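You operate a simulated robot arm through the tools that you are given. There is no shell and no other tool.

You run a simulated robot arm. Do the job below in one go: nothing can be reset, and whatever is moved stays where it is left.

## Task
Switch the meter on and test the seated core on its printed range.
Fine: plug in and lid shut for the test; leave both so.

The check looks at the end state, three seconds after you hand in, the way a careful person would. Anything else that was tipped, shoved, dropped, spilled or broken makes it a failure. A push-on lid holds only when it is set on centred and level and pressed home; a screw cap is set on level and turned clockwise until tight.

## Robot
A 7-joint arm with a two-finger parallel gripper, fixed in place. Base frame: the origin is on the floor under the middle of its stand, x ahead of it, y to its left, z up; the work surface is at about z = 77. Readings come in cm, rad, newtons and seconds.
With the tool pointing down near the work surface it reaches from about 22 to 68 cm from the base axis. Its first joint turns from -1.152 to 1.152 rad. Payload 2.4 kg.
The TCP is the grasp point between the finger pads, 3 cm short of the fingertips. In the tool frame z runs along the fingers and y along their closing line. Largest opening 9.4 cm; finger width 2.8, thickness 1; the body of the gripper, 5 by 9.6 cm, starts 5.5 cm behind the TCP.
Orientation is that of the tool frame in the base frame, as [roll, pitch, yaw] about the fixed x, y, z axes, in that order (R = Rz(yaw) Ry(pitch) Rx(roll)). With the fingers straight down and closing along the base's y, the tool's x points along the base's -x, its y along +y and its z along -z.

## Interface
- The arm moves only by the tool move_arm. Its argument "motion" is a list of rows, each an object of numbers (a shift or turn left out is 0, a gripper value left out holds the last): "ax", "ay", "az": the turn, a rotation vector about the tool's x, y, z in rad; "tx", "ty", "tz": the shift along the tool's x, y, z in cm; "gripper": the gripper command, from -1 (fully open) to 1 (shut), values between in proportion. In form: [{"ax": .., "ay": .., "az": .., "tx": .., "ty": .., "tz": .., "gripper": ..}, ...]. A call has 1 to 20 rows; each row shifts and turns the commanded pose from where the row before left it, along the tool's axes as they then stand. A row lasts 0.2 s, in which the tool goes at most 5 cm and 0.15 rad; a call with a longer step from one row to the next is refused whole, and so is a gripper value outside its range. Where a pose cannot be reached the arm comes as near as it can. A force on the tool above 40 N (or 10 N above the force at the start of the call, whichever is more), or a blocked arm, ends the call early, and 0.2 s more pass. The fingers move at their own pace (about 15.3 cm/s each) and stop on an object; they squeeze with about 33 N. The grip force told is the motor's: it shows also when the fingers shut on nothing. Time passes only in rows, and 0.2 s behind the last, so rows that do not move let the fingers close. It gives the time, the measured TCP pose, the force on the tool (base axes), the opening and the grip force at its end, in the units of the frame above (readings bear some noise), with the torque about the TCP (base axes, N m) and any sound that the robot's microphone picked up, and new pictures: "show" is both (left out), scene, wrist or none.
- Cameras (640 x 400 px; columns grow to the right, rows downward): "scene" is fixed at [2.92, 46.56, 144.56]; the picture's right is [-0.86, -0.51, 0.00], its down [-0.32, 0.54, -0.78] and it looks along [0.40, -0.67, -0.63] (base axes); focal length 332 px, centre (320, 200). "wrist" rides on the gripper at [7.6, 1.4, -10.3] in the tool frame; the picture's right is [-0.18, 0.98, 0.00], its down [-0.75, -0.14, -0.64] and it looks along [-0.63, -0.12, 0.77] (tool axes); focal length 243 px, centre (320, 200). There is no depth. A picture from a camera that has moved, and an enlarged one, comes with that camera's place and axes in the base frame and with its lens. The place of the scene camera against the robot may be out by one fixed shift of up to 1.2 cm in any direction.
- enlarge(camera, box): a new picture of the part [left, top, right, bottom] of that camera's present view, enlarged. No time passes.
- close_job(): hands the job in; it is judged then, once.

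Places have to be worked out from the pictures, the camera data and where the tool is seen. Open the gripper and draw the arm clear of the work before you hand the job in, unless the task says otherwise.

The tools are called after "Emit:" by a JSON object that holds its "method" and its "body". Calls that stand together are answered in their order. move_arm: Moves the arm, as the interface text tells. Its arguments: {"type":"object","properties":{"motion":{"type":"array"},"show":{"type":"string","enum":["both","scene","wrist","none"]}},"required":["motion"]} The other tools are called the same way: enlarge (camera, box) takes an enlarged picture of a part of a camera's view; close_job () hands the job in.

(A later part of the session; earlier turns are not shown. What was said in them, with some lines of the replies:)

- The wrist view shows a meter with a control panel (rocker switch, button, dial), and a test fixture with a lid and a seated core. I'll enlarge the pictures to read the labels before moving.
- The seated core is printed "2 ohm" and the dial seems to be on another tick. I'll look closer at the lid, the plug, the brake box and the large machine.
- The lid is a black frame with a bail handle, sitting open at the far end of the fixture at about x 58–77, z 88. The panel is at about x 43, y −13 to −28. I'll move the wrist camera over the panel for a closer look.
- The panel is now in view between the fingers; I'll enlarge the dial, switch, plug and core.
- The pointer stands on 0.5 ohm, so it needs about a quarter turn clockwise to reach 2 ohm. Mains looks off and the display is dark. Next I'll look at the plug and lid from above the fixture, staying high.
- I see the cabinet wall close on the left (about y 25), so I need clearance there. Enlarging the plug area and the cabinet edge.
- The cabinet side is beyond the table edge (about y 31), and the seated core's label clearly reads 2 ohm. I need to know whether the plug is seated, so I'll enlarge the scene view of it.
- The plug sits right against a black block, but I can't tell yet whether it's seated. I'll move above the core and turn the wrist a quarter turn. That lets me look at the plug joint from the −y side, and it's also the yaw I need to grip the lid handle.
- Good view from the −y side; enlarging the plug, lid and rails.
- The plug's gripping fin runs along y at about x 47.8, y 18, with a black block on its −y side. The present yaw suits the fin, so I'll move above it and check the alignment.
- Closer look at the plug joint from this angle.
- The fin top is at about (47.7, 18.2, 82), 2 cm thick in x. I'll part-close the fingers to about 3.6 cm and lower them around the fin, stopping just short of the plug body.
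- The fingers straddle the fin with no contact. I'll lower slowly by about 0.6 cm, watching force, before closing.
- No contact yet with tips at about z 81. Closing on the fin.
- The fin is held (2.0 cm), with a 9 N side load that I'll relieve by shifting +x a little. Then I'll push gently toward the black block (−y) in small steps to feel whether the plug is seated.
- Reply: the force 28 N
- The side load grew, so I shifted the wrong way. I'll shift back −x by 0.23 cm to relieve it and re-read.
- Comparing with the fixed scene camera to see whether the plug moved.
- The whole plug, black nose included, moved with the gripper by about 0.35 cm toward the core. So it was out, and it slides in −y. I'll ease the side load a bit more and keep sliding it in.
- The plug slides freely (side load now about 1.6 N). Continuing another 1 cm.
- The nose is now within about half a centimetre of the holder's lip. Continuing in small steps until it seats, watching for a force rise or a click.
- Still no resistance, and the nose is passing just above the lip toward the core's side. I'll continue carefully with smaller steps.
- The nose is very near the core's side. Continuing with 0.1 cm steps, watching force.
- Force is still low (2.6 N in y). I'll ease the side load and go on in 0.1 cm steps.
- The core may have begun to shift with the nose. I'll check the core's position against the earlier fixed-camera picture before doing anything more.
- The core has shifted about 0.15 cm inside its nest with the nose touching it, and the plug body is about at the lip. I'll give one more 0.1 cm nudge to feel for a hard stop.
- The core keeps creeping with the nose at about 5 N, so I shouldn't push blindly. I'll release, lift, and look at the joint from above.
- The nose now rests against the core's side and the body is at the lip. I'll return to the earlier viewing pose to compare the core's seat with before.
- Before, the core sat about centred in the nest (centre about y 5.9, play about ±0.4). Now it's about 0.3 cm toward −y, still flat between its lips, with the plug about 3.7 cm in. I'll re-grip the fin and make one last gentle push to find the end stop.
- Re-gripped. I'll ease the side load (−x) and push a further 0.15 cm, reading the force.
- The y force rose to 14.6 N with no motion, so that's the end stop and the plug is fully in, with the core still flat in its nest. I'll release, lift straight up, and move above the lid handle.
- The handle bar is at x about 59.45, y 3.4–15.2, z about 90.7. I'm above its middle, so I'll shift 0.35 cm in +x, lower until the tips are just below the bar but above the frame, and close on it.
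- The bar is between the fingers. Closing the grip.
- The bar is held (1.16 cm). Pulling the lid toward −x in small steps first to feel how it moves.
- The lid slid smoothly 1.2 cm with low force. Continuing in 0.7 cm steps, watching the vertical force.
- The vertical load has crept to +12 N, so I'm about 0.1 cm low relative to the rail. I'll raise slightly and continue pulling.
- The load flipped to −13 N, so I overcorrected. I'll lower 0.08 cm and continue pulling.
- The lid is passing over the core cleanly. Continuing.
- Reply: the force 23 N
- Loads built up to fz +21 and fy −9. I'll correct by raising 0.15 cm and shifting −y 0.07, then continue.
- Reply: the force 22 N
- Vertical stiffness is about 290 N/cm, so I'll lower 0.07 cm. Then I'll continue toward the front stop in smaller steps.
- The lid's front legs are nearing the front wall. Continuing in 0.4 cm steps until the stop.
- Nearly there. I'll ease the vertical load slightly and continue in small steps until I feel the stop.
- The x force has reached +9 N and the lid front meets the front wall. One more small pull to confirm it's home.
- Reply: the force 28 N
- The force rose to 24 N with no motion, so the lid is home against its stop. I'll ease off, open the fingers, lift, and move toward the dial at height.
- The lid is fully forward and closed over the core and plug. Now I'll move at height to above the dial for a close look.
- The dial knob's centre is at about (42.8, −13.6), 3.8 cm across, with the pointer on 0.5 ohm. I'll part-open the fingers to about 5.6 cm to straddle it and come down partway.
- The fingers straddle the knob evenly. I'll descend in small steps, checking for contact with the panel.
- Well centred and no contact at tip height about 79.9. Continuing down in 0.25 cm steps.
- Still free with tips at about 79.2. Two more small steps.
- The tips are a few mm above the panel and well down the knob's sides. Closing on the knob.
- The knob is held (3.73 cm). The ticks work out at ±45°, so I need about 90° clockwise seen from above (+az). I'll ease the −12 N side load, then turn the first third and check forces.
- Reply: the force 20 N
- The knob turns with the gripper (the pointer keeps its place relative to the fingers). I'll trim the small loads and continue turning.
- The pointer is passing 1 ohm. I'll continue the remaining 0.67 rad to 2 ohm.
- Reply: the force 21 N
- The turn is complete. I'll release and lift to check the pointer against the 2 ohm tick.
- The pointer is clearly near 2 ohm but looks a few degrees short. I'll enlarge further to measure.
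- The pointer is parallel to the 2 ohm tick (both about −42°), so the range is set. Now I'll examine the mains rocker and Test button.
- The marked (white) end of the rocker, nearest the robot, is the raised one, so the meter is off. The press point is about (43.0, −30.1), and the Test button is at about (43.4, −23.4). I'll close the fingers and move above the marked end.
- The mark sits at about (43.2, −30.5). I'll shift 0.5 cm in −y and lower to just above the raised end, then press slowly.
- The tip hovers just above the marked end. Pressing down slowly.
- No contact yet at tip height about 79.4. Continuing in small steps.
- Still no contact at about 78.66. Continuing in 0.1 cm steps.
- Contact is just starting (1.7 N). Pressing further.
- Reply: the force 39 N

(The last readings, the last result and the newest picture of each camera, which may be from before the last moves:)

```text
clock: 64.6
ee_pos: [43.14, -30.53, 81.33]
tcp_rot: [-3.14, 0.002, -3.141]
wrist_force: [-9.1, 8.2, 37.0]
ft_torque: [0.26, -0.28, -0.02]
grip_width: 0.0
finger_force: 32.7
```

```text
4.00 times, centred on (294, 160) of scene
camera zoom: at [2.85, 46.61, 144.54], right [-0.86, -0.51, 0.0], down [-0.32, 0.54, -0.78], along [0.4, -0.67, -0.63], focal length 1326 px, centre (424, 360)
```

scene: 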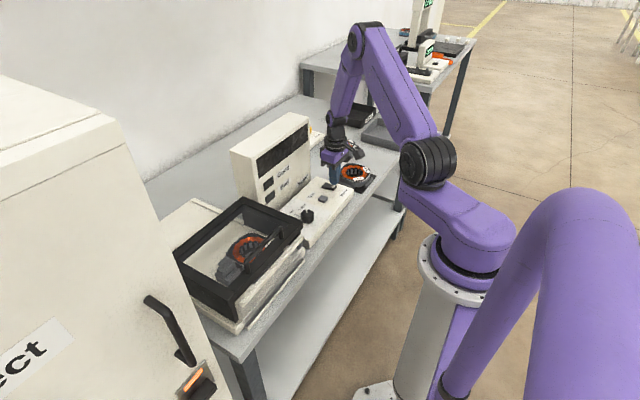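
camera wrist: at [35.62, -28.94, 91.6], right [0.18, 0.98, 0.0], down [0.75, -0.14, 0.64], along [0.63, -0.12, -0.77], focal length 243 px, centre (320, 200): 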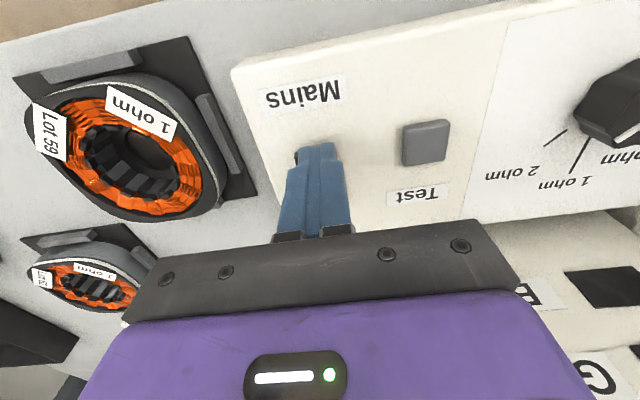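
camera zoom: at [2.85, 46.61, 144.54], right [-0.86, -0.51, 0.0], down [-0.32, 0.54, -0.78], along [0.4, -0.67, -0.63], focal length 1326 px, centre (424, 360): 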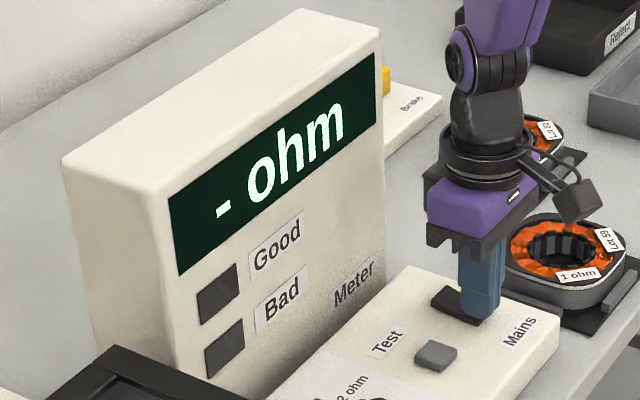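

The display lit up with "- ohm", so mains is on. I'll lift off straight away and check it stays on, then move above the Test button.

Emit:
{"method": "move_arm", "body": {"motion": [{"tz": -0.5}, {"tz": -2.5}, {"tz": -2}, {"ty": 3.5, "tx": -0.1}, {"ty": 3.5, "tx": -0.1}, {}], "show": "both"}}

Emit:
{"method": "enlarge", "body": {"camera": "scene", "box": [230, 110, 358, 210]}}

Emit:
{"method": "enlarge", "body": {"camera": "wrist", "box": [200, 80, 360, 200]}}

```text
clock: 66.0
ee_pos: [43.25, -23.64, 86.02]
tcp_rot: [3.14, 0.0, 3.14]
wrist_force: [-0.4, 0.5, 0.1]
ft_torque: [0.0, 0.01, -0.01]
grip_width: 0.0
finger_force: 33.3
camera wrist: at [35.82, -22.01, 96.23], right [0.18, 0.98, 0.0], down [0.75, -0.14, 0.64], along [0.63, -0.12, -0.77], focal length 243 px, centre (320, 200)
```

scene: 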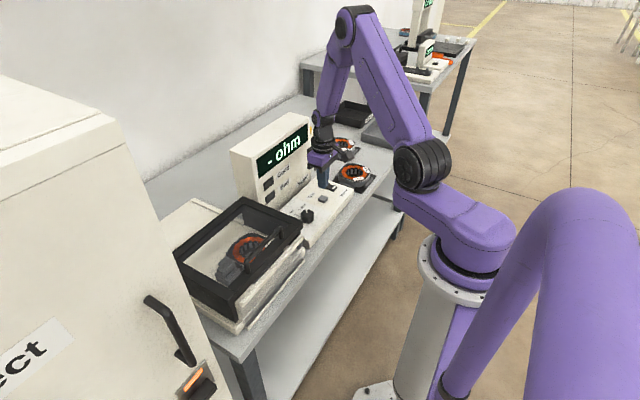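
wrist: 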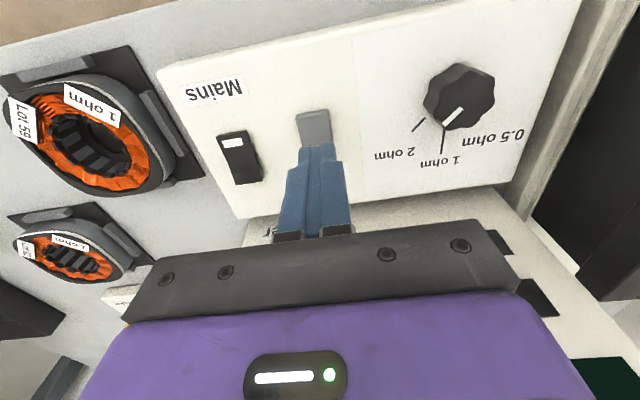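

```text
4.00 times, centred on (294, 160) of scene
camera zoom: at [2.92, 46.56, 144.56], right [-0.86, -0.51, 0.0], down [-0.32, 0.54, -0.78], along [0.4, -0.67, -0.63], focal length 1326 px, centre (424, 360)
```

zoom: 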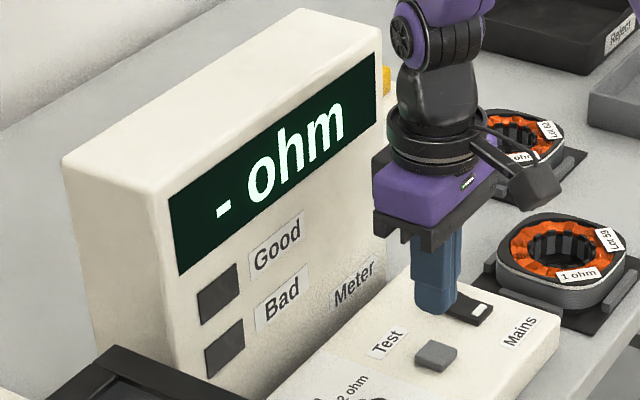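

```text
3.33 times, centred on (280, 140) of wrist
camera zoom: at [35.82, -22.01, 96.23], right [0.18, 0.98, 0.0], down [0.75, -0.14, 0.64], along [0.63, -0.12, -0.77], focal length 809 px, centre (453, 400)
```

zoom: 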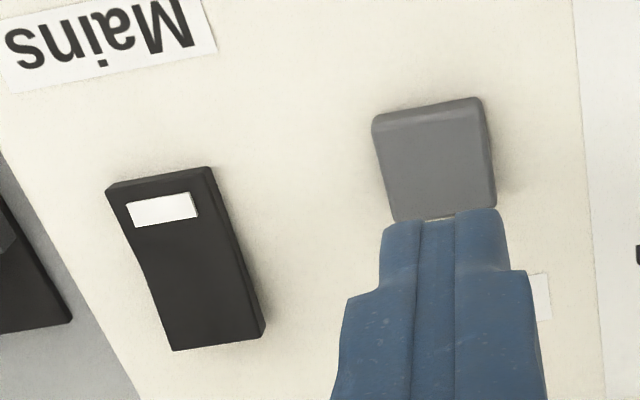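

Mains stays on and I'm right over the Test button. I'll lower to just above it, then press slowly.

Emit:
{"method": "move_arm", "body": {"motion": [{"tz": 2.2, "ty": -0.1}, {"tz": 1.2}, {"tz": 0.5}, {}], "show": "none"}}

Emit:
{"method": "enlarge", "body": {"camera": "scene", "box": [230, 110, 358, 210]}}

```text
clock: 67.0
ee_pos: [43.33, -23.51, 82.2]
tcp_rot: [3.141, 0.0, -3.142]
wrist_force: [0.7, -0.7, 0.4]
ft_torque: [0.01, -0.05, -0.03]
grip_width: 0.0
finger_force: 33.0
```

```text
4.00 times, centred on (294, 160) of scene
camera zoom: at [2.92, 46.56, 144.56], right [-0.86, -0.51, 0.0], down [-0.32, 0.54, -0.78], along [0.4, -0.67, -0.63], focal length 1326 px, centre (424, 360)
```

zoom: 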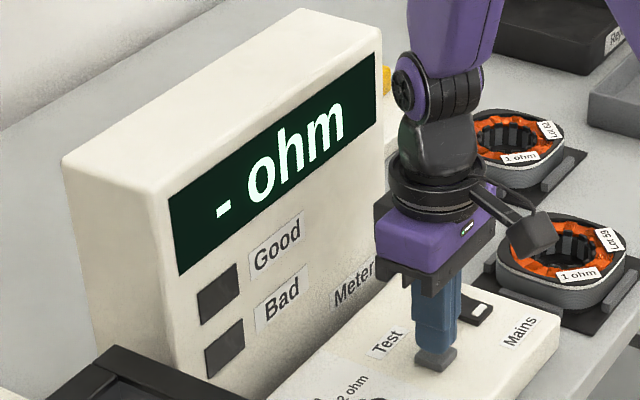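

The tip is just over the button. Pressing in 0.1 cm steps.

Emit:
{"method": "move_arm", "body": {"motion": [{"tz": 0.15}, {"tz": 0.15}, {"tz": 0.1}, {"tz": 0.1}, {}], "show": "none"}}

Emit:
{"method": "enlarge", "body": {"camera": "scene", "box": [230, 110, 358, 210]}}

```text
clock: 68.2
ee_pos: [43.3, -23.53, 81.74]
tcp_rot: [3.142, 0.0, -3.141]
wrist_force: [0.1, 0.0, 0.1]
ft_torque: [0.03, 0.0, -0.02]
grip_width: 0.0
finger_force: 32.9
```

```text
4.00 times, centred on (294, 160) of scene
camera zoom: at [2.92, 46.56, 144.56], right [-0.86, -0.51, 0.0], down [-0.32, 0.54, -0.78], along [0.4, -0.67, -0.63], focal length 1326 px, centre (424, 360)
```

zoom: 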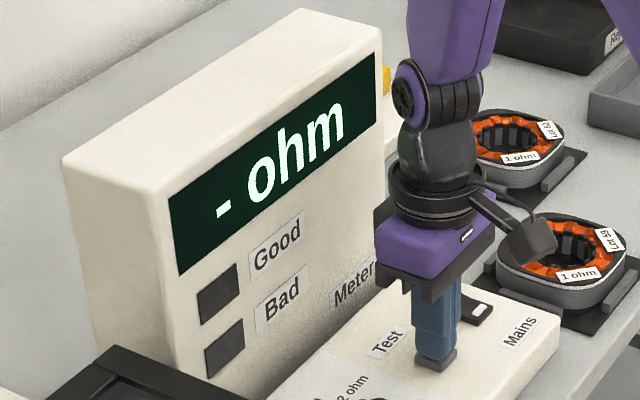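

Emit:
{"method": "move_arm", "body": {"motion": [{"tz": 0.1}, {"tz": 0.1}, {"tz": 0.1}, {}], "show": "none"}}

Emit:
{"method": "enlarge", "body": {"camera": "scene", "box": [230, 110, 358, 210]}}

```text
clock: 69.2
ee_pos: [43.34, -23.52, 81.42]
tcp_rot: [-3.141, -0.001, -3.14]
wrist_force: [-0.6, -0.1, 0.3]
ft_torque: [0.0, -0.02, 0.0]
grip_width: 0.0
finger_force: 33.2
```

```text
4.00 times, centred on (294, 160) of scene
camera zoom: at [2.92, 46.56, 144.56], right [-0.86, -0.51, 0.0], down [-0.32, 0.54, -0.78], along [0.4, -0.67, -0.63], focal length 1326 px, centre (424, 360)
```

zoom: 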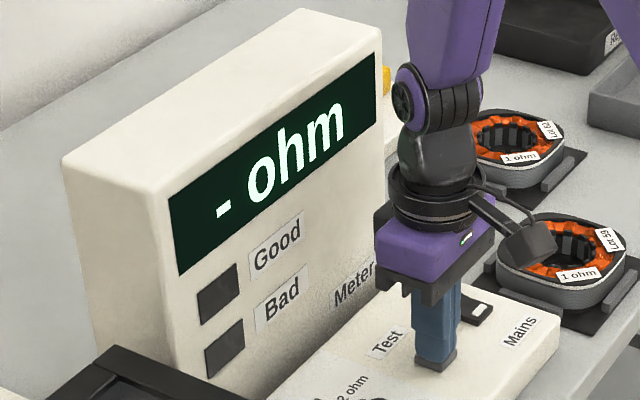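

Still free at tip height about 78.4. Continuing to press gently.

Emit:
{"method": "move_arm", "body": {"motion": [{"tz": 0.08}, {"tz": 0.08}, {"tz": 0.08}, {}], "show": "none"}}

Emit:
{"method": "enlarge", "body": {"camera": "scene", "box": [230, 110, 358, 210]}}

```text
clock: 70.2
ee_pos: [43.4, -23.6, 81.15]
tcp_rot: [-3.141, 0.001, -3.141]
wrist_force: [0.0, -0.1, 1.4]
ft_torque: [0.02, 0.02, 0.02]
grip_width: 0.03
finger_force: 33.9
heard: click
```

```text
4.00 times, centred on (294, 160) of scene
camera zoom: at [2.92, 46.56, 144.56], right [-0.86, -0.51, 0.0], down [-0.32, 0.54, -0.78], along [0.4, -0.67, -0.63], focal length 1326 px, centre (424, 360)
```

zoom: 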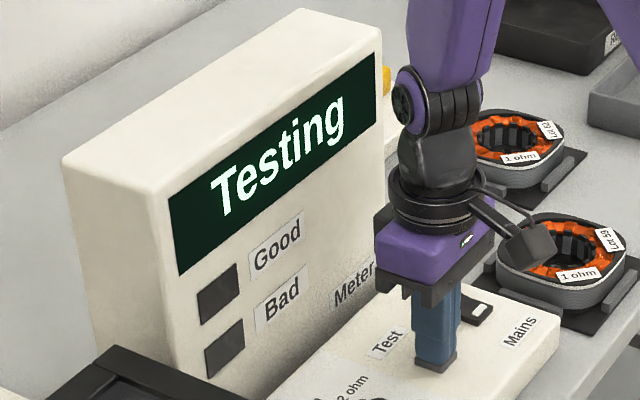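

A click was heard and the display shows "Testing". I'll lift off the button and wait for the result.

Emit:
{"method": "move_arm", "body": {"motion": [{"tz": -0.5}, {"tz": -2}, {"tz": -3}, {}, {}, {}, {}, {}], "show": "scene"}}

Emit:
{"method": "enlarge", "body": {"camera": "scene", "box": [230, 110, 358, 210]}}

```text
clock: 72.0
ee_pos: [43.23, -23.62, 86.43]
tcp_rot: [3.141, -0.001, 3.141]
wrist_force: [0.7, 0.2, 0.0]
ft_torque: [-0.01, -0.01, 0.04]
grip_width: 0.0
finger_force: 32.7
```

scene: 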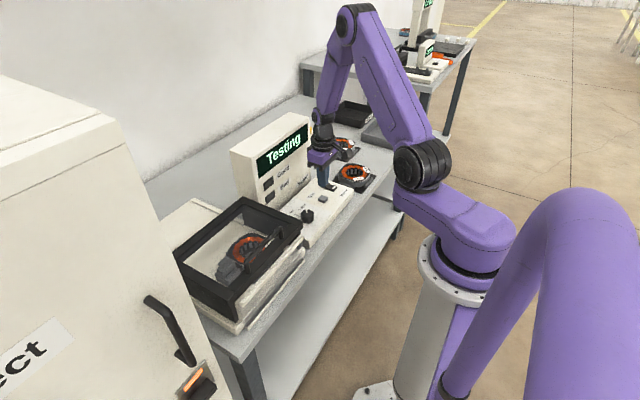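

```text
4.00 times, centred on (294, 160) of scene
camera zoom: at [2.92, 46.56, 144.56], right [-0.86, -0.51, 0.0], down [-0.32, 0.54, -0.78], along [0.4, -0.67, -0.63], focal length 1326 px, centre (424, 360)
```

zoom: 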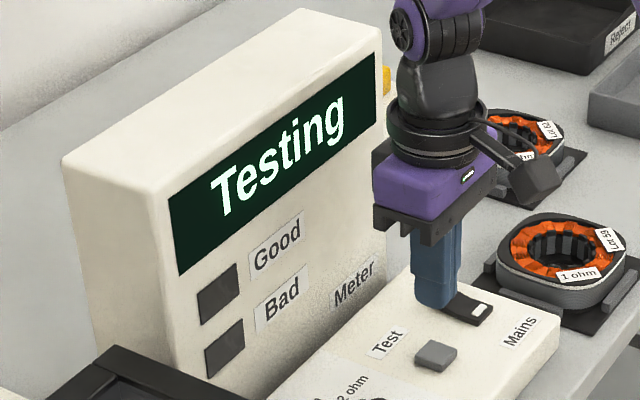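

Still testing. I'll wait with idle rows while staying clear.

Emit:
{"method": "move_arm", "body": {"motion": [{"tz": -2}, {}, {}, {}, {}, {}, {}, {}, {}, {}, {}, {}], "show": "scene"}}

Emit:
{"method": "enlarge", "body": {"camera": "scene", "box": [230, 110, 358, 210]}}

```text
clock: 74.6
ee_pos: [43.34, -23.64, 88.48]
tcp_rot: [3.141, 0.001, -3.141]
wrist_force: [-0.1, -1.2, -1.2]
ft_torque: [0.01, -0.02, -0.01]
grip_width: 0.01
finger_force: 33.0
```

scene: 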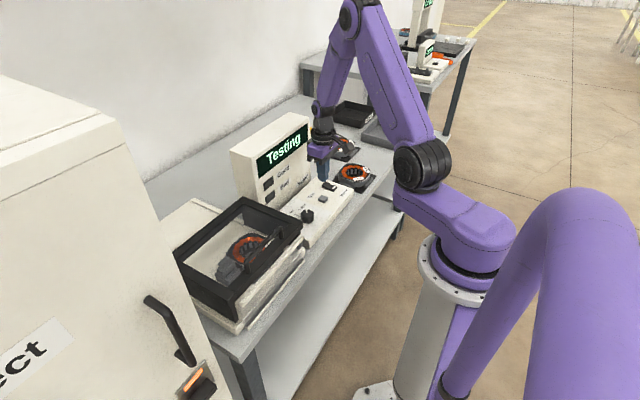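

```text
4.00 times, centred on (294, 160) of scene
camera zoom: at [2.92, 46.56, 144.56], right [-0.86, -0.51, 0.0], down [-0.32, 0.54, -0.78], along [0.4, -0.67, -0.63], focal length 1326 px, centre (424, 360)
```

zoom: 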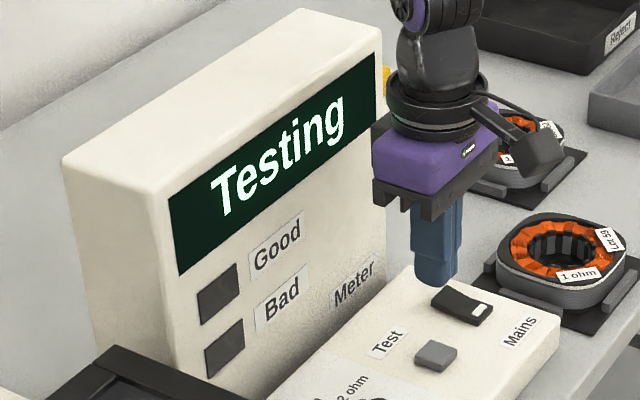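

Still testing. I'll use the time to open the gripper and draw the arm up and clear, then keep waiting.

Emit:
{"method": "move_arm", "body": {"motion": [{"tz": -4, "gripper": -1}, {"tz": -4}, {"tz": -4, "ty": 2}, {"tz": -4, "ty": 3}, {"tz": -4, "ty": 4}, {"ty": 4}, {}, {}, {}, {}, {}, {}, {}, {}, {}, {}, {}, {}, {}, {}], "show": "both"}}

Emit:
{"method": "enlarge", "body": {"camera": "scene", "box": [230, 110, 358, 210]}}

```text
refused: row 5 steps farther than a row can; nothing moved
```

```text
4.00 times, centred on (294, 160) of scene
camera zoom: at [2.92, 46.56, 144.56], right [-0.86, -0.51, 0.0], down [-0.32, 0.54, -0.78], along [0.4, -0.67, -0.63], focal length 1326 px, centre (424, 360)
```

zoom: 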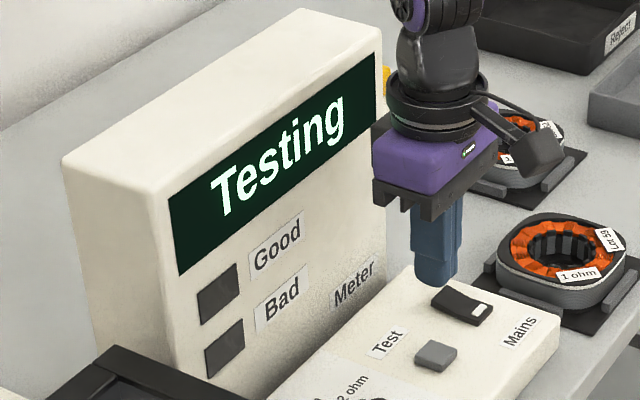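

That call was refused because one row was too long, and nothing moved. I'm repeating it with shorter steps: open, rise clear, and wait.

Emit:
{"method": "move_arm", "body": {"motion": [{"tz": -4, "gripper": -1}, {"tz": -4}, {"tz": -4, "ty": 2}, {"tz": -4, "ty": 2}, {"tz": -3, "ty": 3}, {"ty": 3}, {}, {}, {}, {}, {}, {}, {}, {}, {}, {}, {}, {}, {}, {}], "show": "both"}}

Emit:
{"method": "enlarge", "body": {"camera": "scene", "box": [230, 110, 358, 210]}}

```text
clock: 78.8
ee_pos: [43.38, -13.57, 107.69]
tcp_rot: [3.141, -0.001, 3.14]
wrist_force: [-0.1, 1.0, -0.1]
ft_torque: [0.04, 0.02, 0.0]
grip_width: 9.42
finger_force: 0.1
camera wrist: at [35.87, -12.07, 117.81], right [0.18, 0.98, 0.0], down [0.75, -0.14, 0.64], along [0.63, -0.12, -0.77], focal length 243 px, centre (320, 200)
```

scene: 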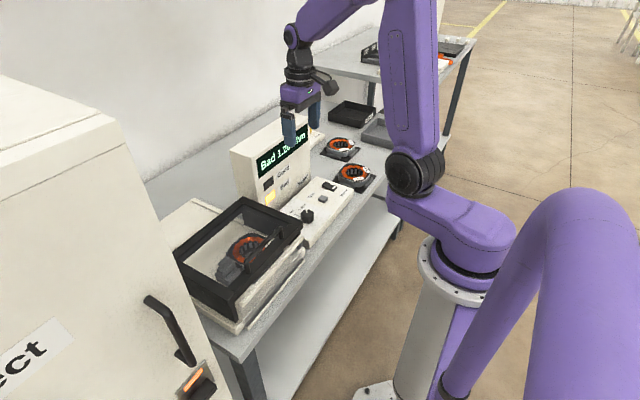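
wrist: 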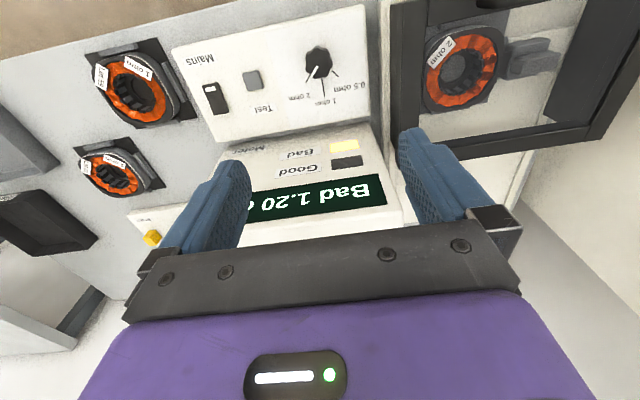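

```text
4.00 times, centred on (294, 160) of scene
camera zoom: at [2.92, 46.56, 144.56], right [-0.86, -0.51, 0.0], down [-0.32, 0.54, -0.78], along [0.4, -0.67, -0.63], focal length 1326 px, centre (424, 360)
```

zoom: 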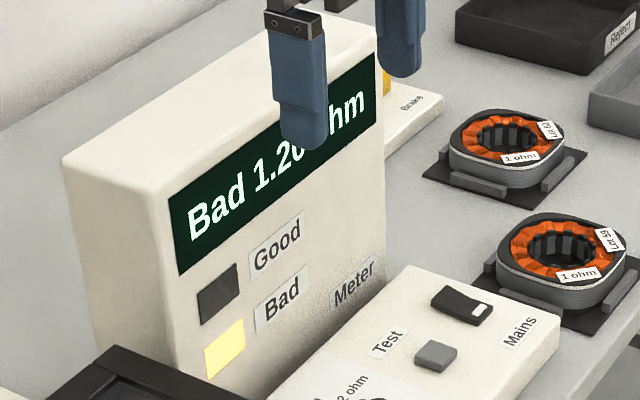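

The test finished: "Bad 1.20 ohm", with the Bad lamp lit. That's a valid reading of this core, and the job asked only for the test. I'll check the final state of the dial, plug, lid and surroundings.

Emit:
{"method": "enlarge", "body": {"camera": "wrist", "box": [170, 10, 380, 150]}}

Emit:
{"method": "enlarge", "body": {"camera": "wrist", "box": [380, 0, 640, 160]}}

Emit:
{"method": "enlarge", "body": {"camera": "scene", "box": [160, 180, 340, 340]}}

```text
2.86 times, centred on (275, 80) of wrist
camera zoom: at [35.87, -12.07, 117.81], right [0.18, 0.98, 0.0], down [0.75, -0.14, 0.64], along [0.63, -0.12, -0.77], focal length 693 px, centre (449, 543)
```

zoom: 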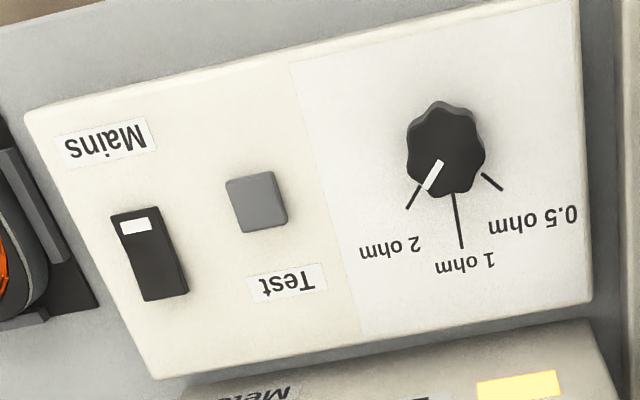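

```text
2.46 times, centred on (510, 80) of wrist
camera zoom: at [35.87, -12.07, 117.81], right [0.18, 0.98, 0.0], down [0.75, -0.14, 0.64], along [0.63, -0.12, -0.77], focal length 597 px, centre (-148, 495)
```

zoom: 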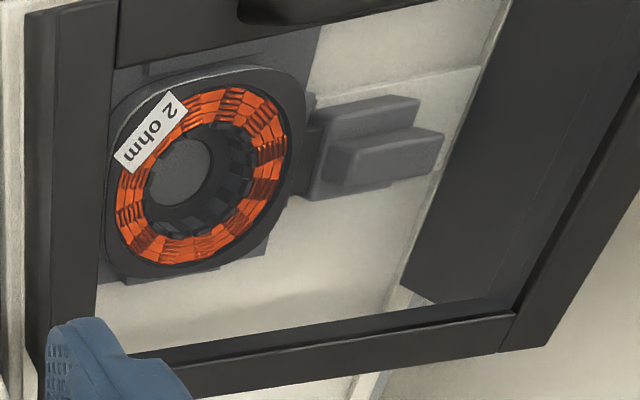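

```text
2.50 times, centred on (250, 260) of scene
camera zoom: at [2.92, 46.56, 144.56], right [-0.86, -0.51, 0.0], down [-0.32, 0.54, -0.78], along [0.4, -0.67, -0.63], focal length 829 px, centre (495, 50)
```

zoom: 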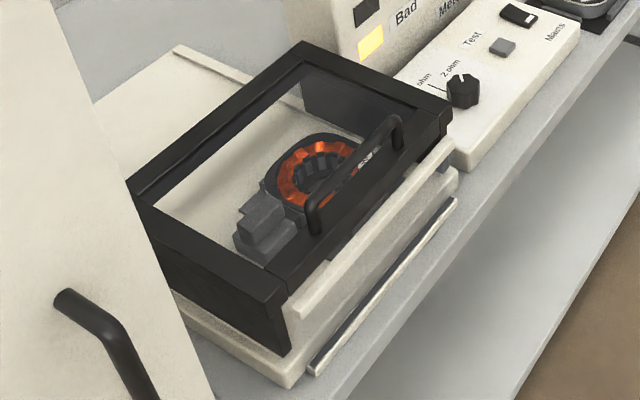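

The dial is on 2 ohm, mains is on, the plug is in, and the lid is shut with the core seated. I'll return the arm to its starting height, well clear with the gripper open.

Emit:
{"method": "move_arm", "body": {"motion": [{"tz": -2.1, "ty": 3.6, "gripper": -1}, {"tz": -2.1, "ty": 3.6}, {"tz": -2, "ty": 3.6}, {"tz": -2, "ty": 3.6}, {"tz": -2, "ty": 3.5}, {}], "show": "both"}}

Emit:
{"method": "enlarge", "body": {"camera": "scene", "box": [220, 100, 380, 230]}}

```text
clock: 80.2
ee_pos: [43.19, 4.33, 117.96]
tcp_rot: [3.14, 0.0, -3.141]
wrist_force: [0.5, -0.3, 0.2]
ft_torque: [0.01, 0.01, 0.02]
grip_width: 9.38
finger_force: 0.0
camera wrist: at [35.72, 5.86, 128.12], right [0.18, 0.98, 0.0], down [0.75, -0.14, 0.64], along [0.63, -0.12, -0.77], focal length 243 px, centre (320, 200)
```

scene: 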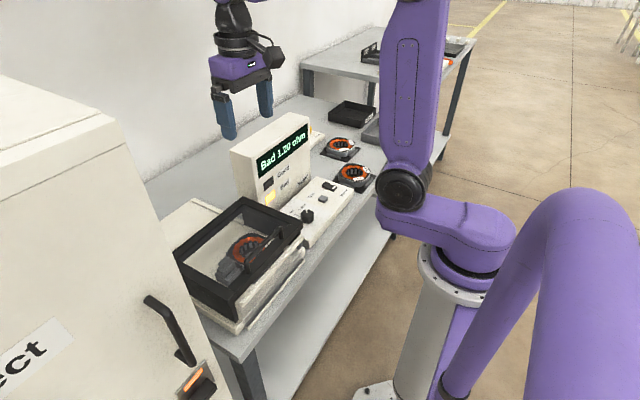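
wrist: 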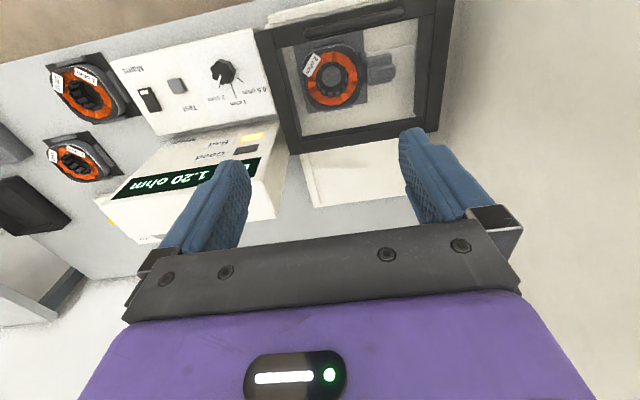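

```text
3.08 times, centred on (300, 165) of scene
camera zoom: at [2.92, 46.56, 144.56], right [-0.86, -0.51, 0.0], down [-0.32, 0.54, -0.78], along [0.4, -0.67, -0.63], focal length 1020 px, centre (382, 308)
```

zoom: 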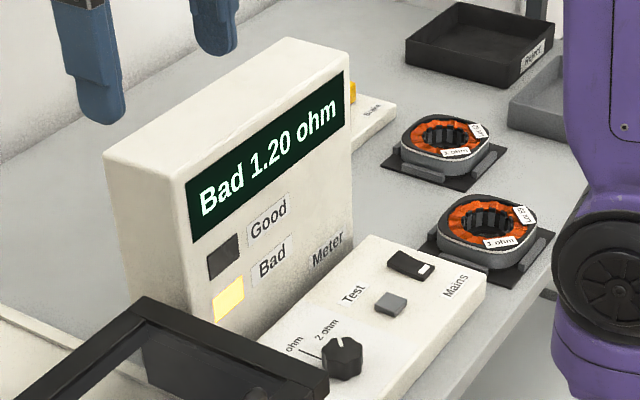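

The meter is on and shows "Bad 1.20 ohm" from the test on the 2 ohm range. The plug is in, the lid is shut, and the arm is clear with the gripper open. Handing in.

Emit:
{"method": "close_job", "body": {}}

```text
The job is handed in.
```

The meter is on, and I tested the seated core on its printed 2 ohm range. It read **Bad 1.20 ohm**, with the Bad lamp lit.

- **Plug:** it was out, so I slid it in until it stopped. Its nose nudged the core about 0.3 cm sideways in its nest; the core is still flat and seated.
- **Lid:** I pulled it shut against its front stop before the test.
- **Dial:** I turned it from 0.5 ohm to 2 ohm, and the pointer lines up with the 2 ohm mark.

The plug is still in, the lid is still shut and the meter is still on. Nothing else was touched, and the arm is back near its starting position with the gripper open.
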